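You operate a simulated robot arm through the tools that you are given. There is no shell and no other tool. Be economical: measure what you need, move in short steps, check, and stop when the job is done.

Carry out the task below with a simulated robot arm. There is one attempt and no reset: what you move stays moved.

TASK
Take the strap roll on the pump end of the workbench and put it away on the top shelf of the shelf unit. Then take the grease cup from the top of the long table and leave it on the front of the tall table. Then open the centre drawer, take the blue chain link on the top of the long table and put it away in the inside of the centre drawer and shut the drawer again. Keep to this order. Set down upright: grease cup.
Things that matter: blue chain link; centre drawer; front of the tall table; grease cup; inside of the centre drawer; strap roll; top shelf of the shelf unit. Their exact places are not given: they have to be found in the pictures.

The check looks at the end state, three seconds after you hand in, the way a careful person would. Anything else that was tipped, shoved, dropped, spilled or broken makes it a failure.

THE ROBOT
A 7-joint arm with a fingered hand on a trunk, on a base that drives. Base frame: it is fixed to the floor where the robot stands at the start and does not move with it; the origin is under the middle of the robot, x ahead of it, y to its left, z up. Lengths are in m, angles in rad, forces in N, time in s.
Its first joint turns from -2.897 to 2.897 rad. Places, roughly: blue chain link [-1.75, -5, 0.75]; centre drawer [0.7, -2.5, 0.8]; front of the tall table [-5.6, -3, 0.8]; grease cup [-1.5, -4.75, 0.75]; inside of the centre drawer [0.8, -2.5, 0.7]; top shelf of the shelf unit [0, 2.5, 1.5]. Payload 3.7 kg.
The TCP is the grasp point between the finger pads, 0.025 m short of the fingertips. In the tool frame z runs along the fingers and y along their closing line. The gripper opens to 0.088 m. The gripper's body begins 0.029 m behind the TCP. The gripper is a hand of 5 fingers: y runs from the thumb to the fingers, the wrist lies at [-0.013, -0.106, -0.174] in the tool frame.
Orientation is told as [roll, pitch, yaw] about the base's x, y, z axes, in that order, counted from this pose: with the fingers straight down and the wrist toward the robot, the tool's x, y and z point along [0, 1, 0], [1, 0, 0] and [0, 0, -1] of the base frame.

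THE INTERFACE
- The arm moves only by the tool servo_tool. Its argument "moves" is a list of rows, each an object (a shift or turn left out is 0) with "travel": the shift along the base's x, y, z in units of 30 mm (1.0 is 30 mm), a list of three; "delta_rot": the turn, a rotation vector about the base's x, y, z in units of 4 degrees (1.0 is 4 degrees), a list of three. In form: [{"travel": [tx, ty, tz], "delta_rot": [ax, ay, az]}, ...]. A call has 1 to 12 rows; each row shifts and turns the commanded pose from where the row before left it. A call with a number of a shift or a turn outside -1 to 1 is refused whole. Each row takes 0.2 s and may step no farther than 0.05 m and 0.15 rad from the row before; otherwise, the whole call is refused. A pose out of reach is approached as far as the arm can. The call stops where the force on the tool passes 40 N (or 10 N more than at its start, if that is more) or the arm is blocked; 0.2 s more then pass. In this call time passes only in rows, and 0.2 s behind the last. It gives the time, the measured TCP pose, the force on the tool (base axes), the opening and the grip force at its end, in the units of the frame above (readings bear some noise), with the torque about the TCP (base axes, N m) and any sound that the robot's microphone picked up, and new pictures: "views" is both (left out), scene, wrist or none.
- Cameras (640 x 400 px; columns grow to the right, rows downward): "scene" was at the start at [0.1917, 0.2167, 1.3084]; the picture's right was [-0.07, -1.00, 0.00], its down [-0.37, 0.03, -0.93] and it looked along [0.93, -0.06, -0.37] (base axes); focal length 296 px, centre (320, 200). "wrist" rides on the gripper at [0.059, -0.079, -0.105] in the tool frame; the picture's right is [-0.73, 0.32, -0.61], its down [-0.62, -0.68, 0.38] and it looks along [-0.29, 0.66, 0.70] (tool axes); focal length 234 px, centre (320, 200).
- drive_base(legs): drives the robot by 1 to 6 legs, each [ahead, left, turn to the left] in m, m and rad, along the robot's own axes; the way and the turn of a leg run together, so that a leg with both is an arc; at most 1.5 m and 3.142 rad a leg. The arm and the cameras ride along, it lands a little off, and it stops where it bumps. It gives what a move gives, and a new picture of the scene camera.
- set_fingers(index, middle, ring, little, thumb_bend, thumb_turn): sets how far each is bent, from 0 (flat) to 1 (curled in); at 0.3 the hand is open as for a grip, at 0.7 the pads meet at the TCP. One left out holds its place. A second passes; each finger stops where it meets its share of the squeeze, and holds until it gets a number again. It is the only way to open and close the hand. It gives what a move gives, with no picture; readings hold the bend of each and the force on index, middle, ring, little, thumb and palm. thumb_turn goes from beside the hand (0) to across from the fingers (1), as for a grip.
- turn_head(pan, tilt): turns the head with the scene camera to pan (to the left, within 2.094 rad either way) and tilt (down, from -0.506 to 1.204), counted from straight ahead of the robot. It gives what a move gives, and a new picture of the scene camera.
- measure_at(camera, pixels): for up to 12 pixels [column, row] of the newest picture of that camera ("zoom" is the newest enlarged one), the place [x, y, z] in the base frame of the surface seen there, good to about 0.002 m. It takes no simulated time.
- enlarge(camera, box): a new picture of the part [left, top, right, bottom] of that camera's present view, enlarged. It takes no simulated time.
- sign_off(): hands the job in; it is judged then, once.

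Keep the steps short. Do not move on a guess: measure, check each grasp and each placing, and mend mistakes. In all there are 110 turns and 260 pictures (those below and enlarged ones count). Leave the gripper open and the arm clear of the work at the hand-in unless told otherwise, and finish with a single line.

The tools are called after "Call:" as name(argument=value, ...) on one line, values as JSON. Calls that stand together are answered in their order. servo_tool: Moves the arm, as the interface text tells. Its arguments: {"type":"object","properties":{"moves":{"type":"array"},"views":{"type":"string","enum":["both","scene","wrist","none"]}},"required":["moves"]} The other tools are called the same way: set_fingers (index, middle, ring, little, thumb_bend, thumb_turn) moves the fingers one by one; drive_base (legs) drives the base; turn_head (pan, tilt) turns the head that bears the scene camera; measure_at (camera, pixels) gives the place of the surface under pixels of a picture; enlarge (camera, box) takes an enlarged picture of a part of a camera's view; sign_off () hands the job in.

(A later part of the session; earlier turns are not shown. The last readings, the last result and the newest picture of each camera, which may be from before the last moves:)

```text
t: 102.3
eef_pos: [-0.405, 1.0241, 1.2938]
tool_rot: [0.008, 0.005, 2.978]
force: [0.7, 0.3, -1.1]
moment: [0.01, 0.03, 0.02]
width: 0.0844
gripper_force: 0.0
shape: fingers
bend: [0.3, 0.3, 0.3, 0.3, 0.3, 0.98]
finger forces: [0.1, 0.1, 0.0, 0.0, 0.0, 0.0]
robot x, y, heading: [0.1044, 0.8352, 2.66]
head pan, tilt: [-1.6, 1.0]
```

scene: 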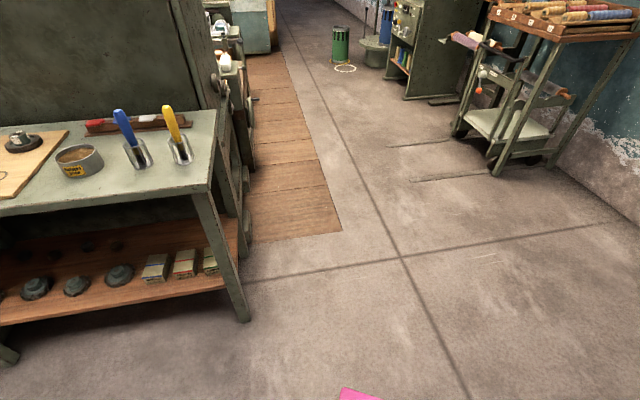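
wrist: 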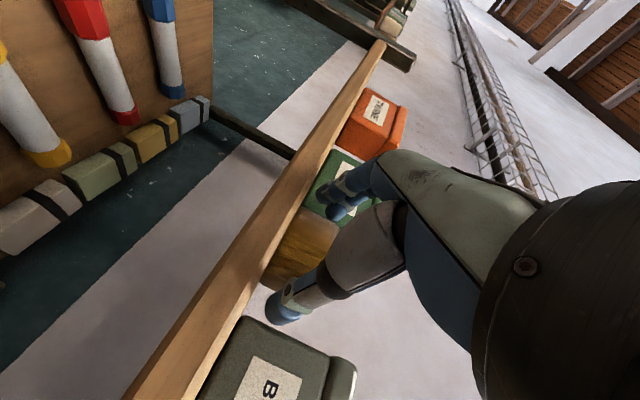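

The base's corner radius is about 0.43 m, and its rear corner met the cabinet. I'll move forward into the open and then finish the turn to face −y.

Call:
drive_base(legs=[[0.25, 0, 0], [0, 0, 1.0], [0, 0, 1.05]])

Call:
turn_head(pan=0, tilt=0.4)

```text
t: 103.0
eef_pos: [-0.4065, 1.0247, 1.2928]
tool_rot: [0.009, 0.005, 2.981]
force: [0.0, 0.5, 0.0]
moment: [-0.01, -0.04, -0.02]
width: 0.0842
gripper_force: 0.0
shape: fingers
bend: [0.3, 0.3, 0.3, 0.3, 0.3, 0.98]
finger forces: [0.0, 0.0, 0.0, 0.0, 0.0, 0.0]
robot x, y, heading: [0.1053, 0.8399, 2.658]
head pan, tilt: [-1.6, 1.0]
stopped in leg 1: the robot was blocked; the commanded pose is now the measured one
```

scene: 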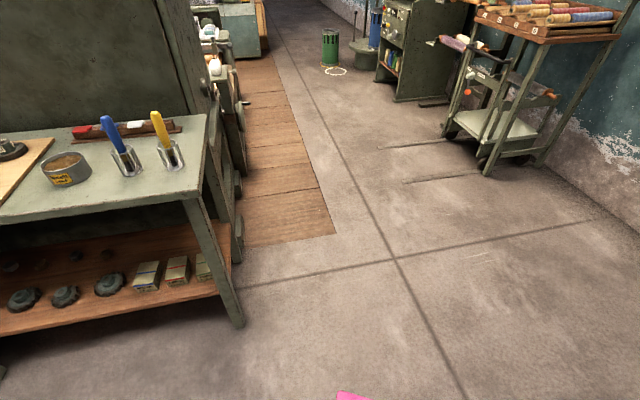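

```text
t: 104.7
eef_pos: [-0.4071, 1.0249, 1.2928]
tool_rot: [0.008, 0.005, 2.977]
force: [0.1, -0.4, -0.5]
moment: [-0.02, -0.02, -0.01]
width: 0.0844
gripper_force: 0.0
shape: fingers
bend: [0.3, 0.3, 0.3, 0.3, 0.3, 0.98]
finger forces: [0.1, 0.0, 0.0, 0.0, 0.0, 0.1]
robot x, y, heading: [0.1015, 0.8379, 2.657]
head pan, tilt: [0.0, 0.4]
```

scene: 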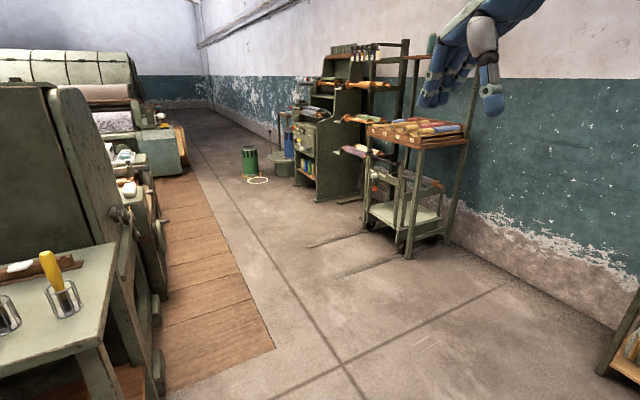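

The forward move is still blocked. I'll undo a little of the turn to free the corner.

Call:
drive_base(legs=[[0, 0, -0.3]])

```text
t: 106.1
eef_pos: [-0.3274, 1.1687, 1.2927]
tool_rot: [0.007, 0.005, 2.676]
force: [0.5, -0.5, -0.4]
moment: [0.0, 0.0, -0.03]
width: 0.0844
gripper_force: 0.2
shape: fingers
bend: [0.3, 0.3, 0.3, 0.3, 0.3, 0.98]
finger forces: [0.0, 0.0, 0.1, 0.1, 0.1, 0.0]
robot x, y, heading: [0.1033, 0.8383, 2.357]
head pan, tilt: [0.0, 0.4]
```

scene: 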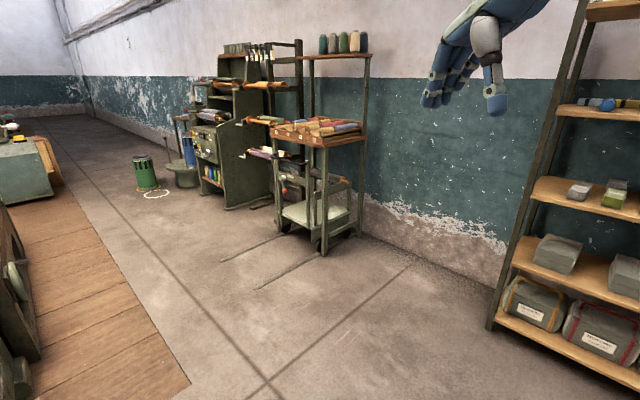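

The base is free. I'll move forward 0.35 m and then turn left.

Call:
drive_base(legs=[[0.35, 0, 0], [0, 0, 1.2], [0, 0, 1.155]])

```text
t: 114.2
eef_pos: [-0.0764, 0.545, 1.2937]
tool_rot: [0.005, 0.006, -1.255]
force: [-0.1, -0.3, -0.5]
moment: [0.02, -0.01, -0.06]
width: 0.0844
gripper_force: 0.1
shape: fingers
bend: [0.3, 0.3, 0.3, 0.3, 0.3, 0.98]
finger forces: [0.0, 0.1, 0.1, 0.0, 0.0, 0.0]
robot x, y, heading: [-0.142, 1.0825, -1.574]
head pan, tilt: [0.0, 0.4]
```

scene: 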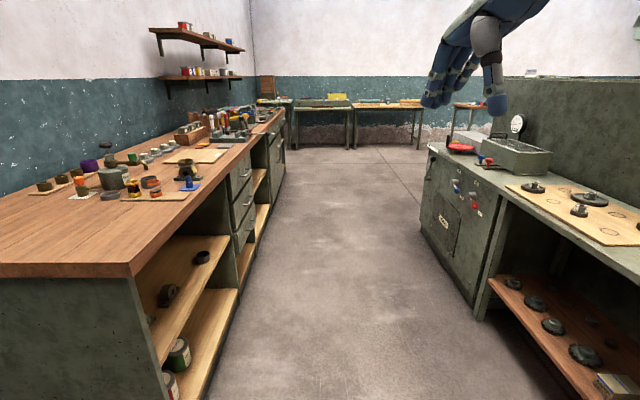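

Facing −y now. I'll measure the corridor's limits.

Call:
measure_at(camera="scene", pixels=[[475, 305], [432, 148], [500, 300], [590, 390], [243, 205], [282, 130], [420, 148], [330, 147], [278, 160]])

```text
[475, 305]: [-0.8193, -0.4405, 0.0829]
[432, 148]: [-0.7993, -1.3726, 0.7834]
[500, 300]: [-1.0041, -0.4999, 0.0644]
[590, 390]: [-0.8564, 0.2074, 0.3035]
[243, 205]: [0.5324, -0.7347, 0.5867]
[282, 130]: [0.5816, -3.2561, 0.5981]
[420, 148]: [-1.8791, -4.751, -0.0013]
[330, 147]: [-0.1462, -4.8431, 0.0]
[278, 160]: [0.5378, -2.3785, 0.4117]
```

The corridor is clear from x −0.8 to 0.53, and I'm at x −0.14. I'll drive 3.9 m south.

Call:
drive_base(legs=[[1.3, 0, 0], [1.3, 0, 0], [1.2, 0, 0]])

Call:
turn_head(pan=0.9, tilt=0.4)

Call:
turn_head(pan=-0.7, tilt=0.3)

```text
t: 132.6
eef_pos: [-0.0593, -3.2648, 1.2927]
tool_rot: [0.007, 0.005, -1.249]
force: [-0.8, 0.0, -0.3]
moment: [-0.03, -0.01, -0.02]
width: 0.0842
gripper_force: 0.2
shape: fingers
bend: [0.3, 0.3, 0.3, 0.3, 0.3, 0.98]
finger forces: [0.0, 0.0, 0.0, 0.1, 0.2, 0.1]
robot x, y, heading: [-0.126, -2.7241, -1.568]
head pan, tilt: [0.0, 0.4]
```

scene: 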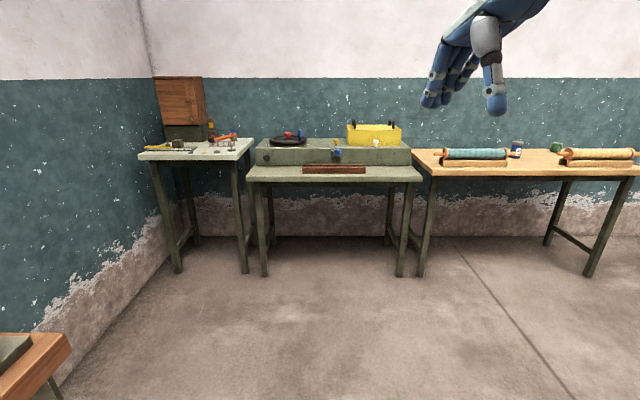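

```text
t: 133.8
eef_pos: [-0.0593, -3.265, 1.2923]
tool_rot: [0.006, 0.006, -1.25]
force: [-0.2, 0.6, 0.4]
moment: [-0.03, -0.01, 0.02]
width: 0.0847
gripper_force: 0.0
shape: fingers
bend: [0.3, 0.3, 0.3, 0.3, 0.3, 0.98]
finger forces: [0.0, 0.1, 0.0, 0.1, 0.0, 0.0]
robot x, y, heading: [-0.1307, -2.7265, -1.57]
head pan, tilt: [0.901, 0.4]
```

scene: 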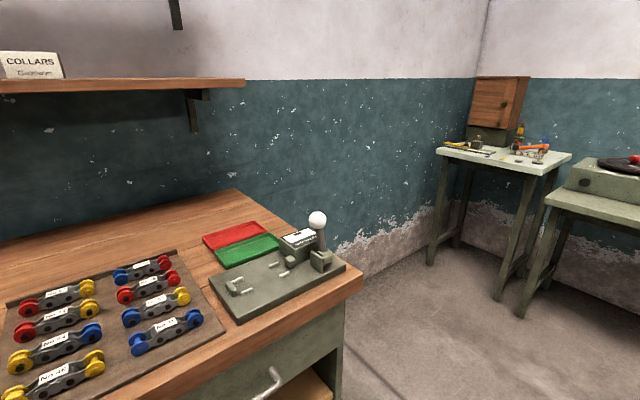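

```text
t: 135.5
eef_pos: [-0.0612, -3.2667, 1.2941]
tool_rot: [0.011, 0.006, -1.25]
force: [-0.5, 0.7, -0.7]
moment: [0.01, -0.06, 0.0]
width: 0.0843
gripper_force: 0.0
shape: fingers
bend: [0.3, 0.3, 0.3, 0.3, 0.3, 0.98]
finger forces: [0.0, 0.1, 0.1, 0.0, 0.0, 0.1]
robot x, y, heading: [-0.1315, -2.7239, -1.568]
head pan, tilt: [-0.7, 0.3]
```

scene: 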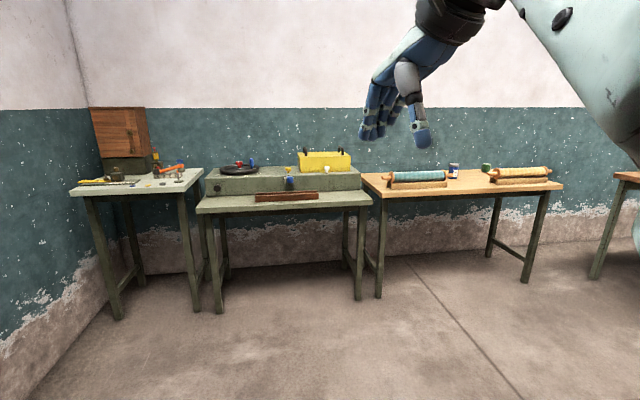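

The long wooden table is to the right, with rolls, a cup and a green item. I'll measure it and enlarge.

Call:
measure_at(camera="scene", pixels=[[365, 180], [380, 197], [560, 187], [540, 190], [452, 178], [454, 168], [486, 168], [418, 176], [520, 173], [490, 182]])

Call:
enlarge(camera="scene", box=[350, 130, 580, 230])

```text
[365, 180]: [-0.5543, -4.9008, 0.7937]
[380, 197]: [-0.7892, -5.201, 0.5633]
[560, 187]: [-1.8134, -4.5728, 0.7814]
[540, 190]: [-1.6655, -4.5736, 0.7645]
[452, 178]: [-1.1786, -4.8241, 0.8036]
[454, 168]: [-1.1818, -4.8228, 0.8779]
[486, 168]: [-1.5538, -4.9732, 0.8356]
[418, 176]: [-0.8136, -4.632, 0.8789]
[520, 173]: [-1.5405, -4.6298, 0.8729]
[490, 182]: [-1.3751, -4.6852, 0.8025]
```

```text
2.78 times, centred on (465, 180) of scene
```

zoom: 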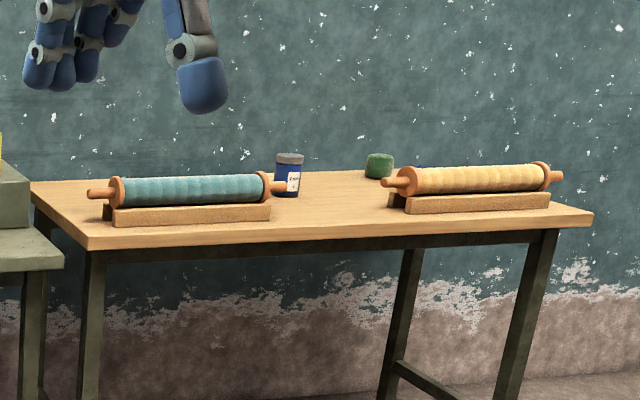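

The table top is at z 0.80 with its front at y −4.57. Items are hidden behind the cream roll at (−1.55,−4.63). I'll drive closer, in front of x≈−1.45.

Call:
drive_base(legs=[[0.9, -0.6, 0], [0.25, -0.75, 0]])

Call:
servo_tool(moves=[{"delta_rot": [0, 0, -1]}, {"delta_rot": [0, 0, -1]}, {"delta_rot": [0, 0, -1]}, {"delta_rot": [0, 0, -1]}, {"delta_rot": [0, 0, -0.56]}], views="wrist")

Call:
turn_head(pan=0, tilt=0.6)

```text
t: 144.9
eef_pos: [-1.4047, -4.4179, 1.2926]
tool_rot: [0.01, 0.005, -1.256]
force: [0.2, -0.2, 0.2]
moment: [0.0, 0.0, 0.04]
width: 0.0846
gripper_force: 0.0
shape: fingers
bend: [0.3, 0.3, 0.3, 0.3, 0.3, 0.98]
finger forces: [0.0, 0.1, 0.0, 0.0, 0.0, 0.1]
robot x, y, heading: [-1.4721, -3.8774, -1.571]
head pan, tilt: [-0.7, 0.3]
```

scene: 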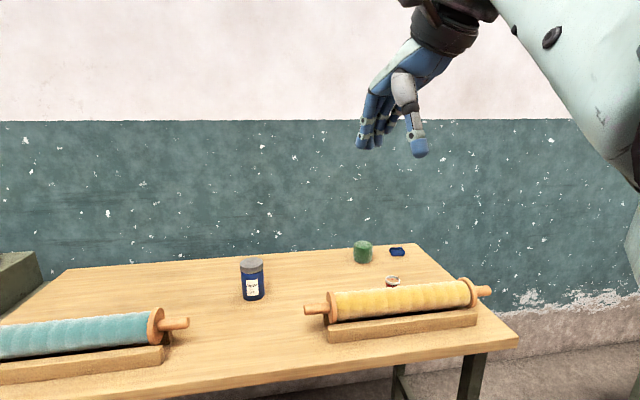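

```text
t: 146.1
eef_pos: [-1.4212, -4.4251, 1.2925]
tool_rot: [0.045, 0.023, -1.572]
force: [0.3, 0.7, 0.1]
moment: [-0.02, -0.02, 0.0]
width: 0.0846
gripper_force: 0.0
shape: fingers
bend: [0.3, 0.3, 0.3, 0.3, 0.3, 0.98]
finger forces: [0.0, 0.1, 0.1, 0.1, 0.0, 0.1]
robot x, y, heading: [-1.4762, -3.8763, -1.578]
head pan, tilt: [-0.7, 0.3]
```

wrist: 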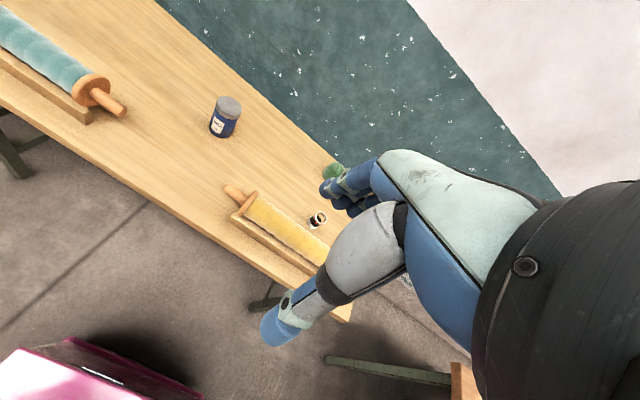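

```text
t: 147.1
eef_pos: [-1.4228, -4.4256, 1.2927]
tool_rot: [0.044, 0.022, -1.576]
force: [-0.6, 1.1, -0.2]
moment: [-0.04, -0.01, -0.02]
width: 0.0844
gripper_force: 0.1
shape: fingers
bend: [0.3, 0.3, 0.3, 0.3, 0.3, 0.98]
finger forces: [0.0, 0.0, 0.0, 0.0, 0.1, 0.0]
robot x, y, heading: [-1.4722, -3.8754, -1.572]
head pan, tilt: [0.0, 0.6]
```

scene: 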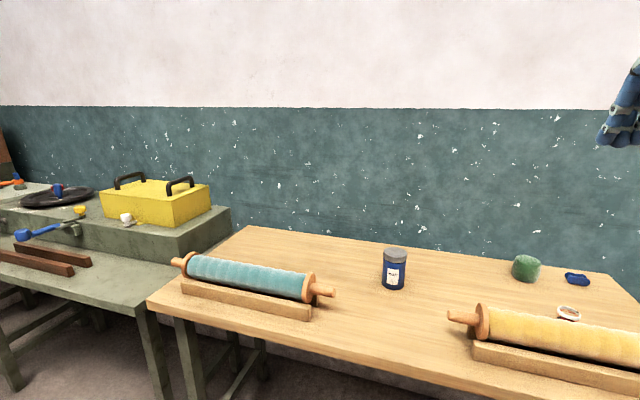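

The small white cup behind the cream roll, at (568,313), is the grease cup. The blue link is at (577,279). I'll pan toward them.

Call:
turn_head(pan=-0.5, tilt=0.65)

```text
t: 148.1
eef_pos: [-1.4219, -4.4248, 1.2923]
tool_rot: [0.045, 0.021, -1.577]
force: [0.2, 0.3, -0.1]
moment: [0.03, 0.02, 0.02]
width: 0.0842
gripper_force: 0.1
shape: fingers
bend: [0.3, 0.3, 0.3, 0.3, 0.3, 0.98]
finger forces: [0.1, 0.1, 0.0, 0.0, 0.1, 0.0]
robot x, y, heading: [-1.4702, -3.8748, -1.571]
head pan, tilt: [-0.499, 0.649]
```

scene: 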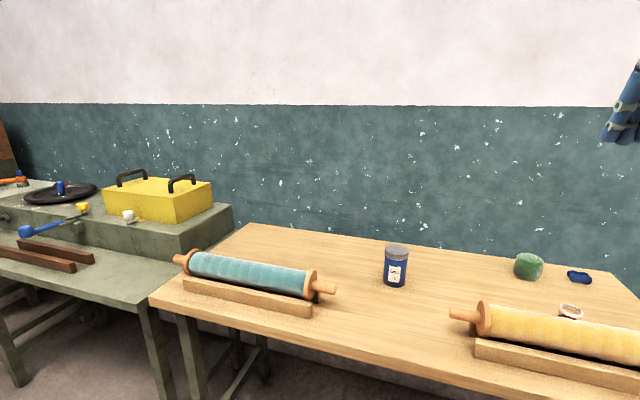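

The picture barely changed, so the arm may be in the head's way. I'll measure directly anyway.

Call:
measure_at(camera="scene", pixels=[[571, 307], [568, 316], [580, 276], [395, 250], [480, 318], [528, 268], [630, 280], [540, 365]])

Call:
enlarge(camera="scene", box=[480, 235, 640, 335])

```text
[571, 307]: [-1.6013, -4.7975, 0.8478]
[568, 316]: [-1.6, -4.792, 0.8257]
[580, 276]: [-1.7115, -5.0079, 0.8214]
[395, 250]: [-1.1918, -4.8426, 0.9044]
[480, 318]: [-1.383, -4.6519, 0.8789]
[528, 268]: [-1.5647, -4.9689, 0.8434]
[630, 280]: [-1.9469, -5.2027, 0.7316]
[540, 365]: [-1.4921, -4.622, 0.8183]
```

```text
4.00 times, centred on (560, 285) of scene
```

zoom: 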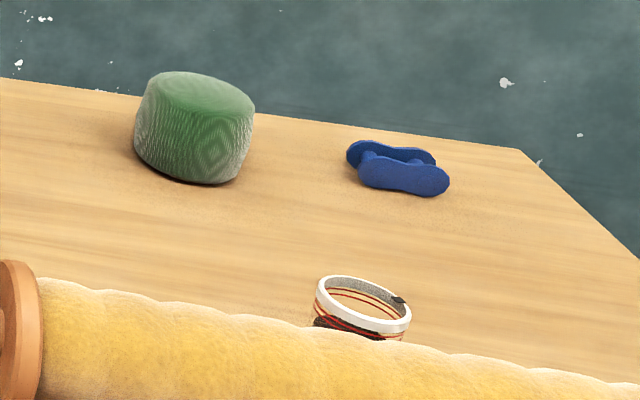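

Grease cup: (−1.60, −4.795), rim at z≈0.848. Blue link: (−1.71, −5.01). Both are far out, so I'll drive 0.2 m closer and then put the hand over the cup.

Call:
drive_base(legs=[[0.2, -0.15, 0]])

Call:
servo_tool(moves=[{"travel": [0, -1, -1], "delta_rot": [-0.65, 0.3, 0]}, {"travel": [0, -1, -1]}, {"travel": [0, -1, -1]}, {"travel": [0, -1, -1]}, {"travel": [0, -1, -1]}, {"travel": [0, 0, -1]}], views="both")

```text
t: 149.9
eef_pos: [-1.5748, -4.6249, 1.2917]
tool_rot: [0.043, 0.021, -1.583]
force: [-0.6, -0.5, -0.4]
moment: [0.0, -0.01, 0.02]
width: 0.0846
gripper_force: 0.0
shape: fingers
bend: [0.3, 0.3, 0.3, 0.3, 0.3, 0.98]
finger forces: [0.0, 0.0, 0.0, 0.1, 0.1, 0.0]
robot x, y, heading: [-1.6225, -4.0735, -1.577]
head pan, tilt: [-0.499, 0.649]
```

scene: 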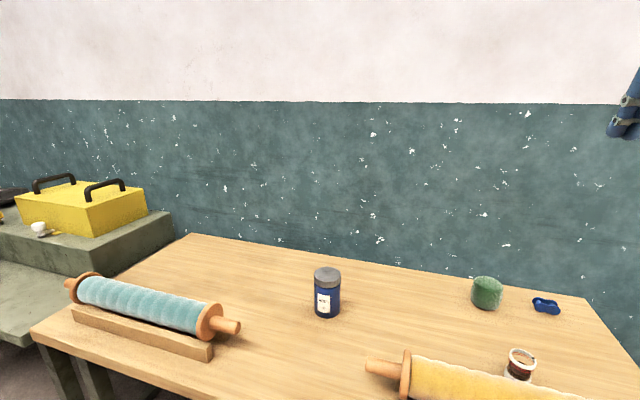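

```text
t: 151.3
eef_pos: [-1.5744, -4.7757, 1.1116]
tool_rot: [0.023, -0.025, -1.581]
force: [-0.1, 0.1, -0.2]
moment: [0.04, 0.0, 0.0]
width: 0.0847
gripper_force: 0.1
shape: fingers
bend: [0.3, 0.3, 0.3, 0.3, 0.3, 0.98]
finger forces: [0.1, 0.0, 0.1, 0.0, 0.0, 0.0]
robot x, y, heading: [-1.6242, -4.0733, -1.574]
head pan, tilt: [-0.499, 0.649]
```

scene: 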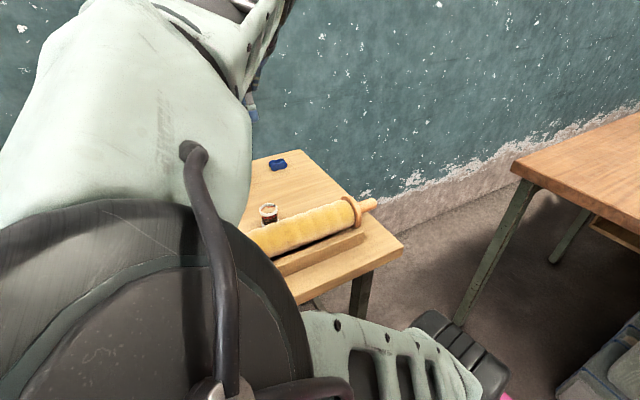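
wrist: 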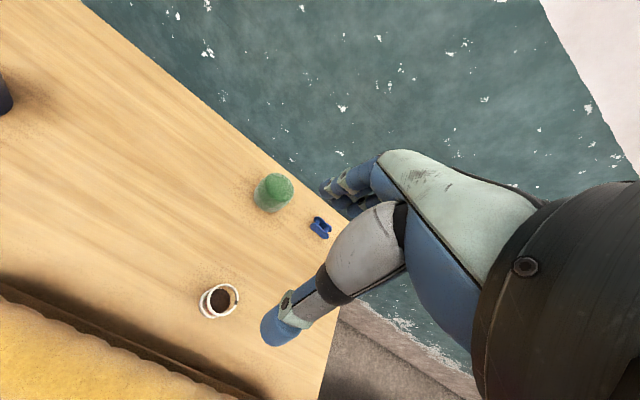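

I now have a clear view. I'll enlarge the cup and measure it.

Call:
enlarge(camera="scene", box=[244, 150, 324, 240])

Call:
measure_at(camera="wrist", pixels=[[221, 300], [204, 303], [238, 295], [219, 285], [222, 317], [200, 330], [310, 228], [325, 222], [150, 330]])

```text
4.44 times, centred on (284, 195) of scene
```

zoom: 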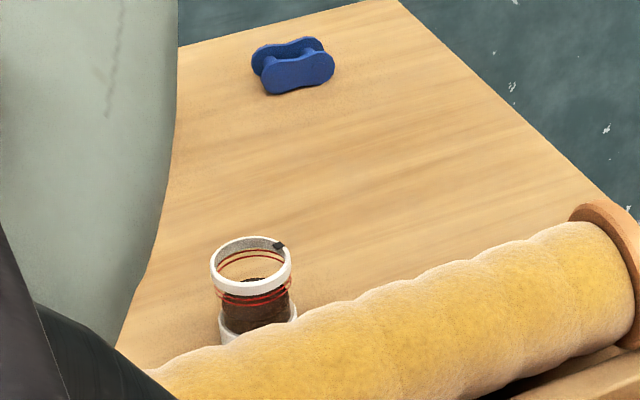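

```text
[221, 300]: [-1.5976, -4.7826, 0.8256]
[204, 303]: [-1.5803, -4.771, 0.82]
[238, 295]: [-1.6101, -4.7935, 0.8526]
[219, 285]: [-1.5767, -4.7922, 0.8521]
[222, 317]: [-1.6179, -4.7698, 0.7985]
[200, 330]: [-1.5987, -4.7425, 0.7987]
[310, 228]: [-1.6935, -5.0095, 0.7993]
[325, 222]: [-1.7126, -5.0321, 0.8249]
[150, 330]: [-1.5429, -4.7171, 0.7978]
```

Call:
measure_at(camera="zoom", pixels=[[213, 268], [289, 268], [250, 288], [250, 241], [255, 315], [228, 332], [293, 312], [278, 246]])

Call:
enlarge(camera="wrist", box=[180, 260, 280, 340])

```text
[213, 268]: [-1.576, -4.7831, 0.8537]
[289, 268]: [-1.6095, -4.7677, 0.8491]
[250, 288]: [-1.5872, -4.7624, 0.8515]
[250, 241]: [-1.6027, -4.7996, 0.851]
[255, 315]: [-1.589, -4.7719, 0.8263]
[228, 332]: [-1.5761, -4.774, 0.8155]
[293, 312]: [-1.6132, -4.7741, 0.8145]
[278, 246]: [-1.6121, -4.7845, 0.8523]
```

```text
5.00 times, centred on (230, 300) of wrist
```

zoom: 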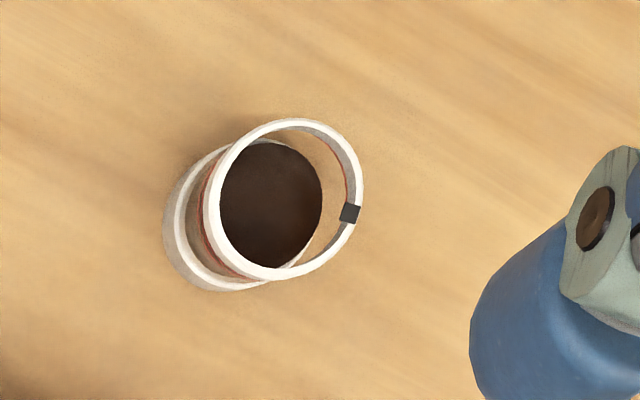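

The cup's centre is (−1.595, −4.781), radius 0.02, z from 0.799 to 0.853. I'll level the hand, narrow the fingers somewhat, and go above the cup.

Call:
set_fingers(index=0.4, middle=0.4, ring=0.4, little=0.4, thumb_bend=0.4)

Call:
servo_tool(moves=[{"travel": [-0.7, -0.18, -1], "delta_rot": [0.35, 0.33, 0]}, {"travel": [0, 0, -1]}, {"travel": [0, 0, -1]}, {"travel": [0, 0, -1]}, {"travel": [0, 0, -1]}], views="both")

```text
t: 152.3
eef_pos: [-1.5734, -4.7747, 1.1115]
tool_rot: [0.022, -0.025, -1.582]
force: [0.6, 1.0, 0.4]
moment: [-0.03, -0.02, 0.0]
width: 0.0641
gripper_force: 0.0
shape: fingers
bend: [0.4, 0.4, 0.4, 0.4, 0.4, 0.98]
finger forces: [0.0, 0.0, 0.0, 0.1, 0.0, 0.0]
robot x, y, heading: [-1.619, -4.0763, -1.579]
head pan, tilt: [-0.499, 0.649]
```

```text
t: 153.5
eef_pos: [-1.5963, -4.7803, 0.9614]
tool_rot: [-0.002, 0.001, -1.579]
force: [0.4, -0.2, 0.2]
moment: [0.0, 0.03, -0.01]
width: 0.0642
gripper_force: 0.0
shape: fingers
bend: [0.4, 0.4, 0.4, 0.4, 0.4, 0.98]
finger forces: [0.0, 0.1, 0.1, 0.1, 0.0, 0.0]
robot x, y, heading: [-1.6221, -4.0751, -1.582]
head pan, tilt: [-0.499, 0.649]
```

scene: 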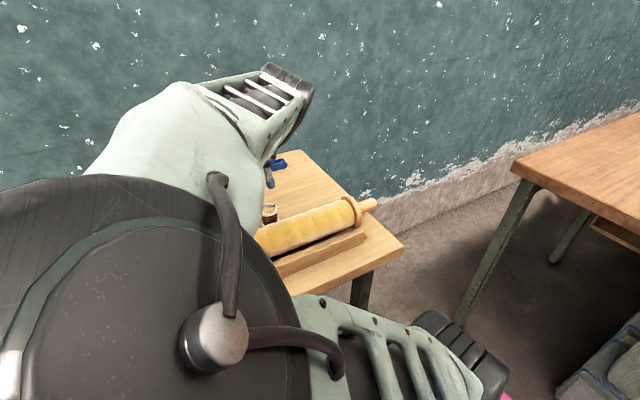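
wrist: 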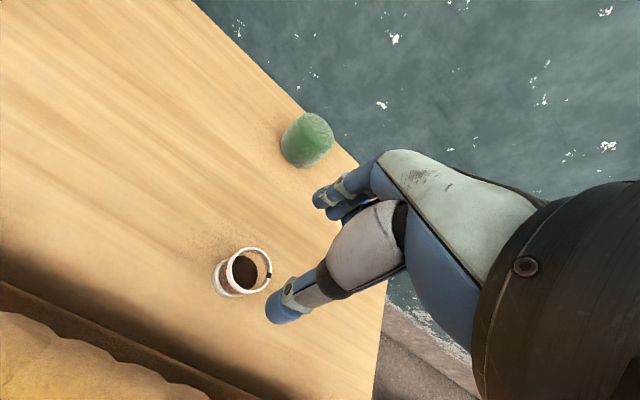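

The cup's rim at (252,270) is exactly where it should be under the TCP. I'll descend 12.5 cm.

Call:
servo_tool(moves=[{"travel": [0, 0, -1]}, {"travel": [0, 0, -1]}, {"travel": [0, 0, -1]}, {"travel": [0, 0, -0.7]}, {"travel": [0, 0, -0.5]}], views="both")

```text
t: 154.7
eef_pos: [-1.5951, -4.7801, 0.836]
tool_rot: [0.0, 0.0, -1.579]
force: [0.4, -0.2, -0.1]
moment: [-0.03, 0.01, 0.0]
width: 0.0638
gripper_force: 0.2
shape: fingers
bend: [0.4, 0.4, 0.4, 0.4, 0.4, 0.98]
finger forces: [0.1, 0.0, 0.0, 0.0, 0.0, 0.0]
robot x, y, heading: [-1.6228, -4.0747, -1.575]
head pan, tilt: [-0.499, 0.649]
```

scene: 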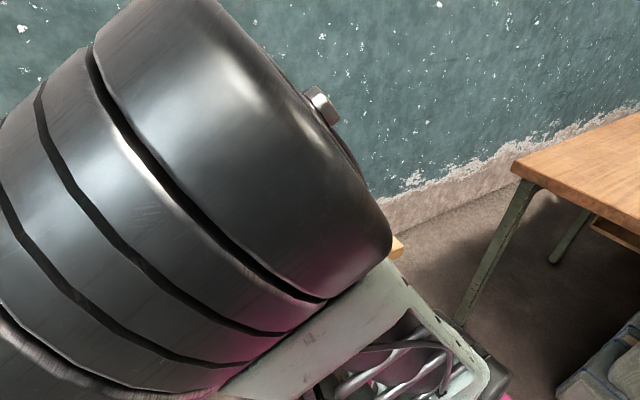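
wrist: 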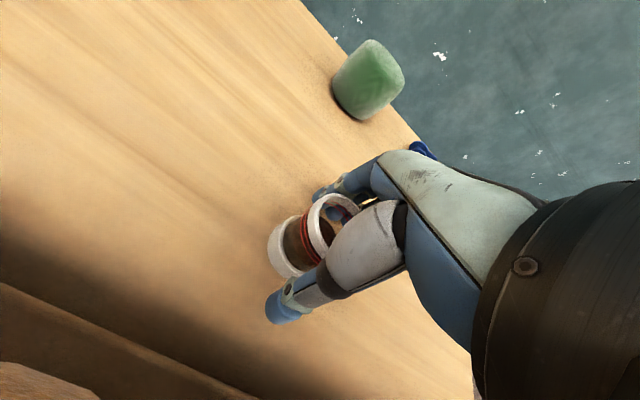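

The cup is between thumb and fingers, with no contact yet. I'll close gently.

Call:
set_fingers(index=0.62, middle=0.62, ring=0.55, little=0.5, thumb_bend=0.62)

Call:
servo_tool(moves=[{"travel": [0, 0, 0.3]}, {"travel": [0, 0, 0.5]}, {"travel": [0, 0, 1]}, {"travel": [0, 0, 1]}], views="wrist")

```text
t: 155.7
eef_pos: [-1.5959, -4.7803, 0.8353]
tool_rot: [-0.002, 0.0, -1.579]
force: [0.1, -1.1, -0.2]
moment: [0.01, 0.0, -0.02]
width: 0.0349
gripper_force: 7.3
shape: fingers
bend: [0.54, 0.57, 0.55, 0.5, 0.54, 0.97]
finger forces: [4.6, 3.1, 0.0, 0.0, 7.5, 0.0]
robot x, y, heading: [-1.6244, -4.0761, -1.578]
head pan, tilt: [-0.499, 0.649]
```

```text
t: 156.7
eef_pos: [-1.5946, -4.7787, 0.9217]
tool_rot: [-0.002, 0.001, -1.579]
force: [0.4, -0.9, 0.1]
moment: [-0.03, 0.03, 0.02]
width: 0.035
gripper_force: 7.4
shape: fingers
bend: [0.54, 0.58, 0.55, 0.5, 0.54, 0.97]
finger forces: [4.5, 2.9, 0.1, 0.0, 7.5, 0.1]
robot x, y, heading: [-1.6232, -4.0773, -1.571]
head pan, tilt: [-0.499, 0.649]
```

wrist: 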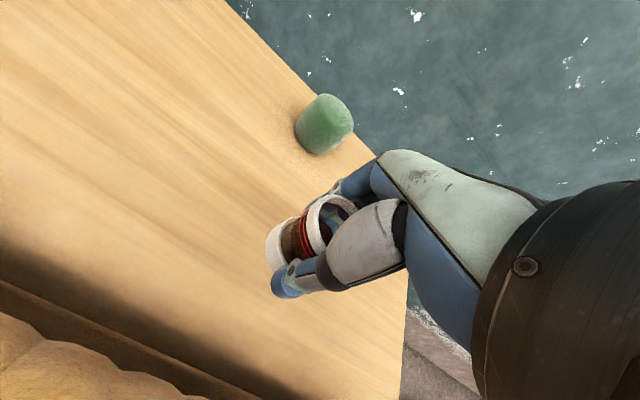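

The cup is held at 7.4 N. I'll lift it and back away from the table.

Call:
servo_tool(moves=[{"travel": [0, 0, 1]}, {"travel": [0, 0, 1]}, {"travel": [0, 0.5, 1]}, {"travel": [0, 0.5, 1]}, {"travel": [0, 0.5, 1]}, {"travel": [0, 0.5, 1]}, {"travel": [0, 0.5, 1]}, {"travel": [0, 0.5, 1]}, {"travel": [0, 0.5, 1]}, {"travel": [0, 0.5, 1]}], views="none")

Call:
drive_base(legs=[[-0.7, 0, 0]])

Call:
turn_head(pan=-1.5, tilt=0.3)

```text
t: 158.9
eef_pos: [-1.6044, -4.6617, 1.2212]
tool_rot: [-0.008, -0.003, -1.613]
force: [0.1, -0.7, -0.9]
moment: [-0.03, 0.05, 0.0]
width: 0.0347
gripper_force: 7.1
shape: fingers
bend: [0.54, 0.58, 0.55, 0.5, 0.54, 0.97]
finger forces: [4.5, 2.9, 0.1, 0.0, 7.5, 0.0]
robot x, y, heading: [-1.6239, -4.074, -1.575]
head pan, tilt: [-0.499, 0.649]
```

```text
t: 162.7
eef_pos: [-1.5995, -3.9564, 1.221]
tool_rot: [-0.009, -0.004, -1.613]
force: [1.0, -0.3, -0.9]
moment: [-0.01, -0.01, 0.02]
width: 0.035
gripper_force: 7.8
shape: fingers
bend: [0.54, 0.58, 0.55, 0.5, 0.54, 0.97]
finger forces: [4.4, 2.8, 0.0, 0.1, 7.4, 0.1]
robot x, y, heading: [-1.6185, -3.3716, -1.574]
head pan, tilt: [-0.499, 0.649]
```

scene: 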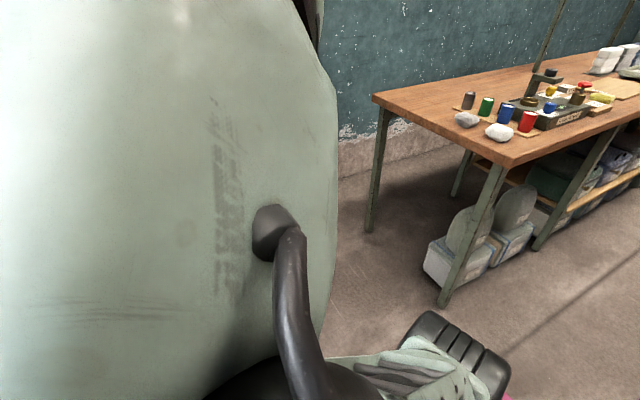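

```text
t: 164.0
eef_pos: [-1.6008, -3.956, 1.2202]
tool_rot: [-0.009, -0.003, -1.617]
force: [0.2, -0.2, -1.0]
moment: [0.0, 0.0, 0.03]
width: 0.0348
gripper_force: 7.1
shape: fingers
bend: [0.54, 0.58, 0.55, 0.5, 0.54, 0.97]
finger forces: [4.4, 2.9, 0.0, 0.1, 7.4, 0.0]
robot x, y, heading: [-1.619, -3.3683, -1.58]
head pan, tilt: [-1.499, 0.3]
```

scene: 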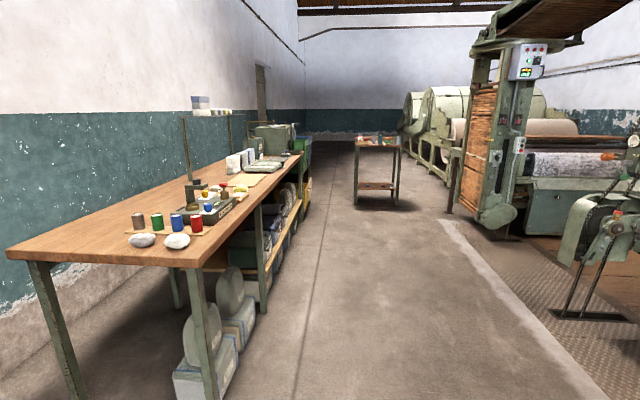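

The tall table is in the aisle ahead, at (378,145). I'll measure it and the aisle edges.

Call:
measure_at(camera="scene", pixels=[[378, 143], [355, 147], [400, 147], [378, 150], [356, 203], [240, 330], [215, 380], [450, 210], [470, 300], [562, 318], [310, 210]])

Call:
enlarge(camera="scene", box=[330, 110, 430, 220])

```text
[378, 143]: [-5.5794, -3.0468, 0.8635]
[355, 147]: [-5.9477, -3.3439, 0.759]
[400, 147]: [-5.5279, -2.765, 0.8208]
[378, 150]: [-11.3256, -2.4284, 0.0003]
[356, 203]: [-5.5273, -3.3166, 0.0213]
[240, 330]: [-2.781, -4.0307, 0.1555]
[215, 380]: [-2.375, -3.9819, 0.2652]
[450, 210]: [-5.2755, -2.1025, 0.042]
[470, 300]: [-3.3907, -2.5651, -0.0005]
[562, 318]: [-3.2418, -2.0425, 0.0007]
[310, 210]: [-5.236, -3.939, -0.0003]
```

```text
3.64 times, centred on (380, 165) of scene
```

zoom: 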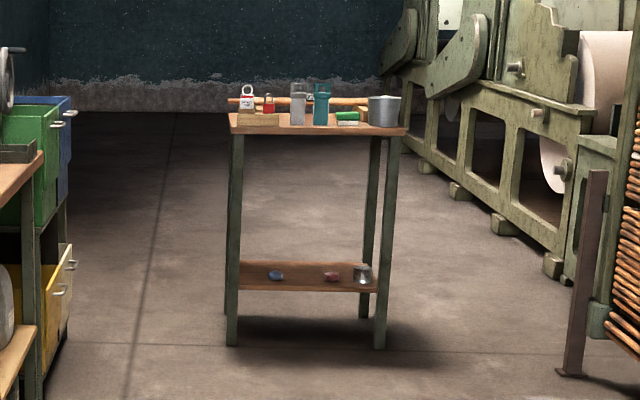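

The tall table's front edge is at x≈−5.53, spanning y −3.33 to −2.75. The aisle is clear. I'll turn right and drive toward it.

Call:
drive_base(legs=[[0, 0, -1.57], [1.3, -0.3, 0], [1.2, 0, 0]])

Call:
turn_head(pan=0.15, tilt=0.5)

```text
t: 180.2
eef_pos: [-4.703, -3.0545, 1.2209]
tool_rot: [-0.009, -0.002, 3.09]
force: [0.7, -0.4, -1.0]
moment: [-0.02, 0.0, -0.01]
width: 0.0344
gripper_force: 6.9
shape: fingers
bend: [0.54, 0.58, 0.55, 0.5, 0.54, 0.97]
finger forces: [4.3, 2.7, 0.0, 0.0, 6.9, 0.0]
robot x, y, heading: [-4.1184, -3.0408, 3.129]
head pan, tilt: [-1.499, 0.3]
```

scene: 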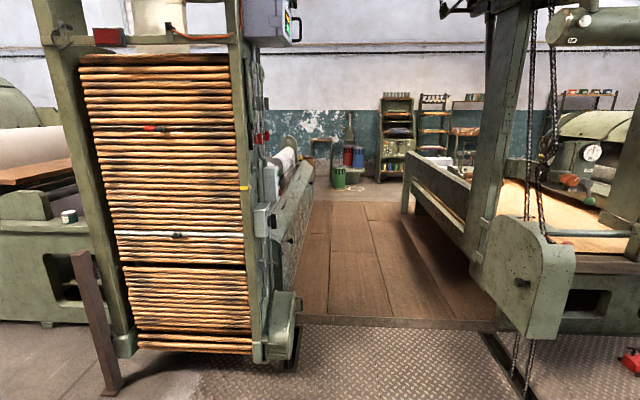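

```text
t: 181.9
eef_pos: [-4.7038, -3.0549, 1.2204]
tool_rot: [-0.01, -0.002, 3.09]
force: [-0.2, -0.3, -1.1]
moment: [0.02, -0.03, 0.0]
width: 0.0342
gripper_force: 7.7
shape: fingers
bend: [0.54, 0.58, 0.55, 0.5, 0.54, 0.97]
finger forces: [4.3, 2.8, 0.0, 0.0, 7.1, 0.1]
robot x, y, heading: [-4.1153, -3.0437, 3.125]
head pan, tilt: [0.15, 0.499]
```

scene: 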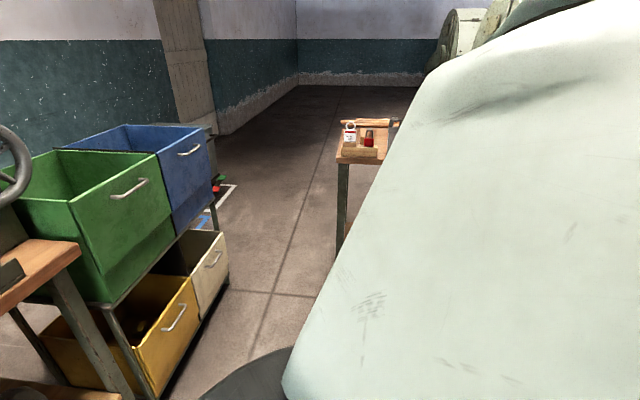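

The arm blocks the view. I'll drive 0.55 m closer and use the wrist camera, which looks down over the table.

Call:
drive_base(legs=[[0.55, 0, 0.015]])

Call:
servo_tool(moves=[{"travel": [0, 0, 0.5]}], views="wrist")

```text
t: 185.0
eef_pos: [-5.2496, -3.0604, 1.2209]
tool_rot: [-0.007, -0.003, 3.108]
force: [0.2, 0.4, -0.1]
moment: [-0.02, 0.01, -0.01]
width: 0.0344
gripper_force: 7.3
shape: fingers
bend: [0.54, 0.58, 0.55, 0.5, 0.54, 0.97]
finger forces: [4.3, 2.7, 0.0, 0.1, 7.0, 0.1]
robot x, y, heading: [-4.6642, -3.036, -3.143]
head pan, tilt: [0.15, 0.499]
```

scene: 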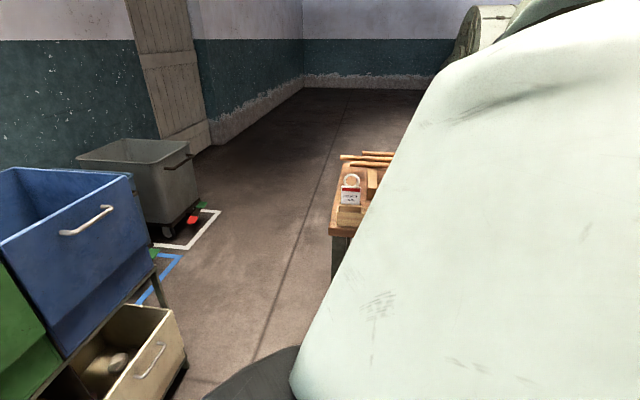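

```text
t: 185.4
eef_pos: [-5.2495, -3.0593, 1.2353]
tool_rot: [-0.01, -0.001, 3.105]
force: [-0.4, -0.6, -1.1]
moment: [-0.01, 0.0, -0.02]
width: 0.0343
gripper_force: 7.2
shape: fingers
bend: [0.54, 0.58, 0.55, 0.5, 0.54, 0.97]
finger forces: [4.4, 2.7, 0.0, 0.1, 7.0, 0.0]
robot x, y, heading: [-4.6634, -3.0388, -3.14]
head pan, tilt: [0.15, 0.499]
```

wrist: 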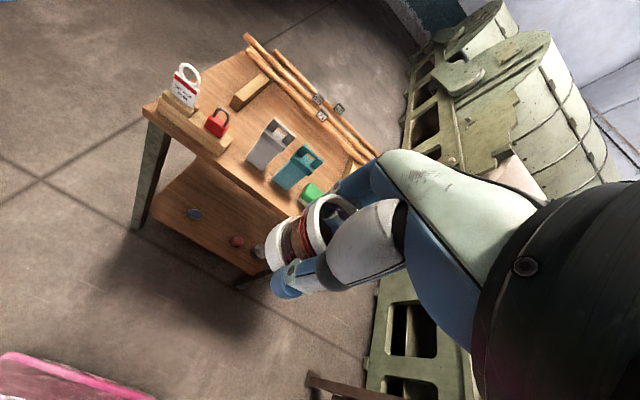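

The wrist view shows the table top. I'll measure its edges and objects to choose a free spot at the front.

Call:
enlarge(camera="wrist", box=[130, 30, 390, 290])

Call:
measure_at(camera="wrist", pixels=[[145, 110], [200, 152], [240, 180], [270, 203], [225, 148], [262, 160], [290, 180], [310, 195], [245, 165], [275, 185], [250, 90], [300, 210]])

```text
1.54 times, centred on (260, 160) of wrist
```

zoom: 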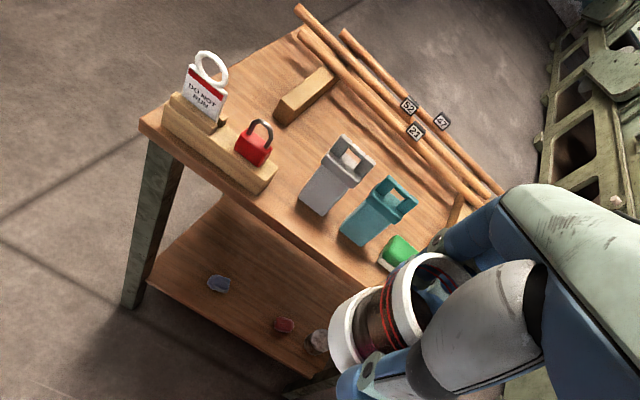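

```text
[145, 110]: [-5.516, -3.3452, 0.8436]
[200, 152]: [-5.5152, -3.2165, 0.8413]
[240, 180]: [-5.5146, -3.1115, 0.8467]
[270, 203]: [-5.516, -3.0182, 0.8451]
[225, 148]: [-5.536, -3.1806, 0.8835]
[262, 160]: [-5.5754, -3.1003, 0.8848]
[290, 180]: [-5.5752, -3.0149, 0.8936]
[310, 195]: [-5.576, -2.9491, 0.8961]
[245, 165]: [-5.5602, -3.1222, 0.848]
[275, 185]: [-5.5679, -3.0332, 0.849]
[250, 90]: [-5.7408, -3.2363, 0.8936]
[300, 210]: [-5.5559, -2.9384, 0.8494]
```

The table top is at z 0.849 with its front edge at x −5.515. The devices' fronts are at x≈−5.575. I'll move the hand to the right to see the hidden part.

Call:
servo_tool(moves=[{"travel": [0.5, 1, 0]}, {"travel": [0.5, 1, 0]}, {"travel": [0.5, 1, 0]}, {"travel": [0.5, 1, 0]}, {"travel": [0.5, 1, 0]}, {"travel": [0.5, 1, 0]}], views="wrist")

Call:
enlarge(camera="wrist", box=[90, 30, 350, 220])

```text
t: 186.8
eef_pos: [-5.1586, -2.8803, 1.2358]
tool_rot: [-0.008, -0.002, 3.106]
force: [0.6, -0.3, -1.4]
moment: [0.01, 0.0, 0.0]
width: 0.0343
gripper_force: 6.6
shape: fingers
bend: [0.54, 0.58, 0.55, 0.5, 0.54, 0.97]
finger forces: [4.4, 2.6, 0.0, 0.0, 7.0, 0.0]
robot x, y, heading: [-4.6629, -3.0376, -3.142]
head pan, tilt: [0.15, 0.499]
```

wrist: 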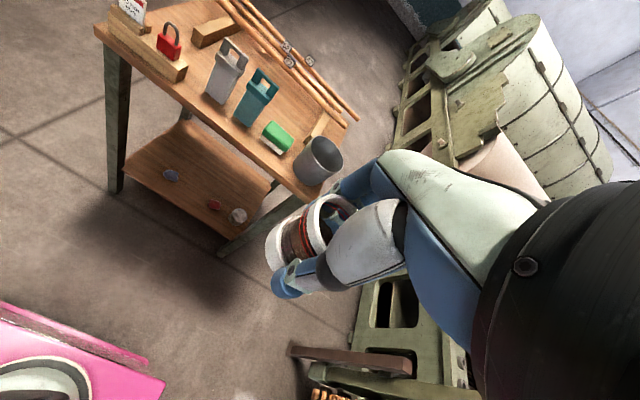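

```text
2.11 times, centred on (220, 125) of wrist
```

zoom: 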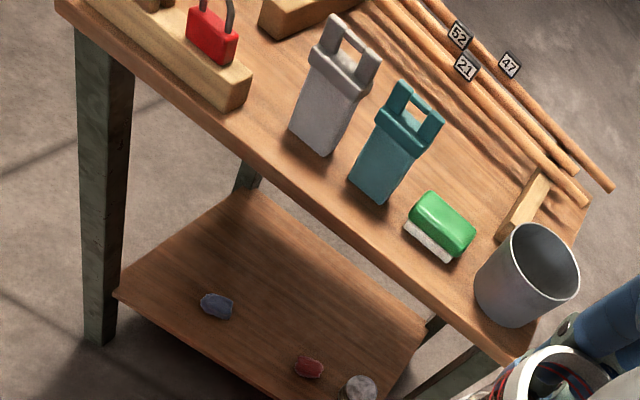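

Call:
measure_at(camera="zoom", pixels=[[240, 105], [292, 135], [318, 155], [350, 182], [380, 202], [405, 228], [447, 260], [480, 305], [512, 325], [300, 190], [345, 225], [420, 265]])

```text
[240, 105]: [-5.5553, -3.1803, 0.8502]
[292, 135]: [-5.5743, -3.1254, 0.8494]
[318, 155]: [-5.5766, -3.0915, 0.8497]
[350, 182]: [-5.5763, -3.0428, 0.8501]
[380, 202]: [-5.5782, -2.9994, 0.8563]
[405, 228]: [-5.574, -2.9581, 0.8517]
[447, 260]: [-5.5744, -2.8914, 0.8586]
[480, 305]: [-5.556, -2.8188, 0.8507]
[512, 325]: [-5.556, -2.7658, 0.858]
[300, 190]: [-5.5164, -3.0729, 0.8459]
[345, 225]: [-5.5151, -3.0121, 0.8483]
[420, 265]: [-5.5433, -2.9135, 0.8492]
```

I'll measure how tall the devices are.

Call:
measure_at(camera="zoom", pixels=[[335, 25], [375, 60], [405, 90], [435, 125], [430, 195], [465, 230], [520, 230], [575, 270], [480, 268], [208, 5], [232, 30]])

```text
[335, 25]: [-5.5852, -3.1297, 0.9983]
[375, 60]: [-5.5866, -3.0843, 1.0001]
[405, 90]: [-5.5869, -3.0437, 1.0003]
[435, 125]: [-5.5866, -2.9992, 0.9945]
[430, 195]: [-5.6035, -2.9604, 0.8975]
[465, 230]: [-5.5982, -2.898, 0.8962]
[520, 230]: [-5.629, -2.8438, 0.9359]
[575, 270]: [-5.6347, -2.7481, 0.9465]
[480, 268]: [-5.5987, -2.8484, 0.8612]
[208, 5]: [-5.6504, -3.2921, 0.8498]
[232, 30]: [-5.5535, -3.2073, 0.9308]
```

I'll place the cup at about (−5.543, −2.925), in front of the low green block. The hand will be turned sideways with thumb right and fingers left, and ring and little curled out of the way. I'll curl those two first, carefully.

Call:
set_fingers(ring=0.75, little=1.0)

Call:
set_fingers(ring=1.0)

Call:
servo_tool(moves=[{"delta_rot": [0, 0, 1]}, {"delta_rot": [0, 0, 1]}, {"delta_rot": [0, 0, 1]}, {"delta_rot": [0, 0, 1]}, {"delta_rot": [0, 0, 1]}, {"delta_rot": [0, 0, 1]}, {"delta_rot": [0, 0, 1]}, {"delta_rot": [0, 0, 1]}, {"delta_rot": [0, 0, 1]}, {"delta_rot": [0, 0, 1]}, {"delta_rot": [0, 0, 1]}, {"delta_rot": [0, 0, 1]}], views="none")

Call:
servo_tool(moves=[{"delta_rot": [0, 0, 1]}, {"delta_rot": [0, 0, 1]}, {"delta_rot": [0, 0, 1]}, {"delta_rot": [0, 0, 1]}, {"delta_rot": [0, 0, 1]}, {"delta_rot": [0, 0, 1]}, {"delta_rot": [0, 0, 1]}, {"delta_rot": [0, 0, 1]}, {"delta_rot": [0, 0, 1]}, {"delta_rot": [0, 0, 1]}, {"delta_rot": [0, 0, 1]}], views="wrist")

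```text
t: 187.8
eef_pos: [-5.159, -2.8792, 1.236]
tool_rot: [-0.009, 0.0, 3.105]
force: [-0.3, 0.0, -0.8]
moment: [0.0, -0.01, -0.02]
width: 0.0342
gripper_force: 8.0
shape: fingers
bend: [0.55, 0.59, 0.74, 1.0, 0.54, 0.96]
finger forces: [4.4, 2.4, 1.8, 0.0, 8.0, 0.0]
robot x, y, heading: [-4.6642, -3.0375, -3.142]
head pan, tilt: [0.15, 0.499]
```

```text
t: 188.8
eef_pos: [-5.1593, -2.8797, 1.2371]
tool_rot: [-0.01, -0.002, 3.105]
force: [-0.2, 1.2, -1.4]
moment: [0.01, -0.01, 0.04]
width: 0.0341
gripper_force: 8.4
shape: fingers
bend: [0.55, 0.59, 1.0, 1.0, 0.54, 0.96]
finger forces: [4.5, 3.1, 2.1, 0.1, 7.4, 0.1]
robot x, y, heading: [-4.6645, -3.0386, -3.144]
head pan, tilt: [0.15, 0.499]
```

```text
t: 191.4
eef_pos: [-5.1598, -2.88, 1.2357]
tool_rot: [-0.009, 0.0, -2.339]
force: [-0.6, 0.1, -0.9]
moment: [0.0, 0.02, -0.02]
width: 0.0345
gripper_force: 8.8
shape: fingers
bend: [0.55, 0.59, 1.0, 1.0, 0.54, 0.96]
finger forces: [4.6, 3.0, 2.2, 0.0, 7.3, 0.0]
robot x, y, heading: [-4.6655, -3.0348, -3.142]
head pan, tilt: [0.15, 0.499]
```

```text
t: 193.8
eef_pos: [-5.1599, -2.8807, 1.2362]
tool_rot: [-0.008, -0.001, -1.571]
force: [-0.1, -1.2, -0.1]
moment: [0.03, 0.02, 0.01]
width: 0.0346
gripper_force: 7.7
shape: fingers
bend: [0.55, 0.59, 1.0, 1.0, 0.54, 0.96]
finger forces: [4.6, 2.9, 0.0, 0.0, 7.3, 0.1]
robot x, y, heading: [-4.6643, -3.0401, -3.141]
head pan, tilt: [0.15, 0.499]
```

wrist: 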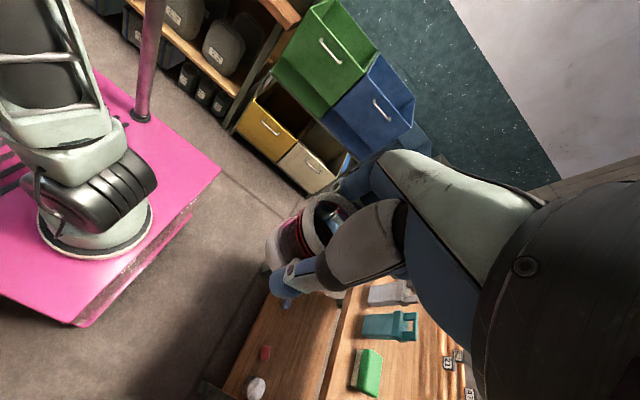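

I'll check that the cup is still straight in the grip.

Call:
enlarge(camera="wrist", box=[250, 160, 410, 320])

Call:
turn_head(pan=-0.1, tilt=0.4)

```text
2.50 times, centred on (330, 240) of wrist
```

zoom: 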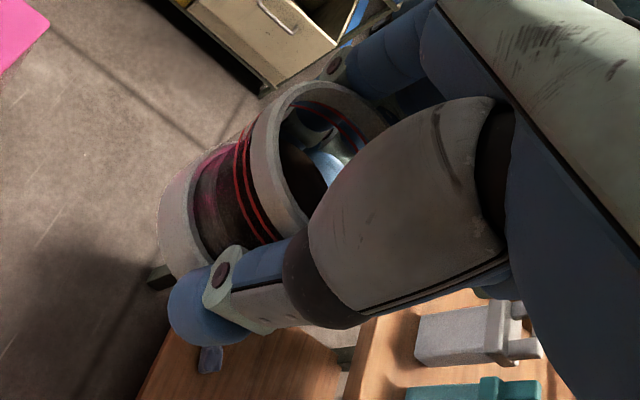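

```text
t: 194.6
eef_pos: [-5.1594, -2.8802, 1.2359]
tool_rot: [-0.01, -0.001, -1.573]
force: [-0.6, 0.8, -1.2]
moment: [-0.02, -0.04, 0.0]
width: 0.0342
gripper_force: 7.7
shape: fingers
bend: [0.55, 0.59, 1.0, 1.0, 0.54, 0.96]
finger forces: [4.6, 3.0, 0.0, 0.1, 7.3, 0.1]
robot x, y, heading: [-4.6637, -3.0355, -3.139]
head pan, tilt: [-0.099, 0.4]
```

scene: 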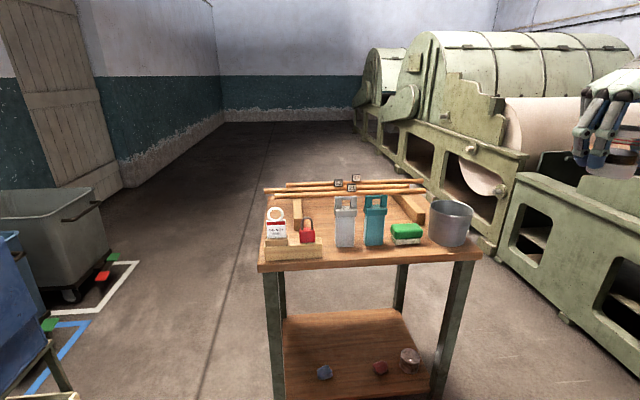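

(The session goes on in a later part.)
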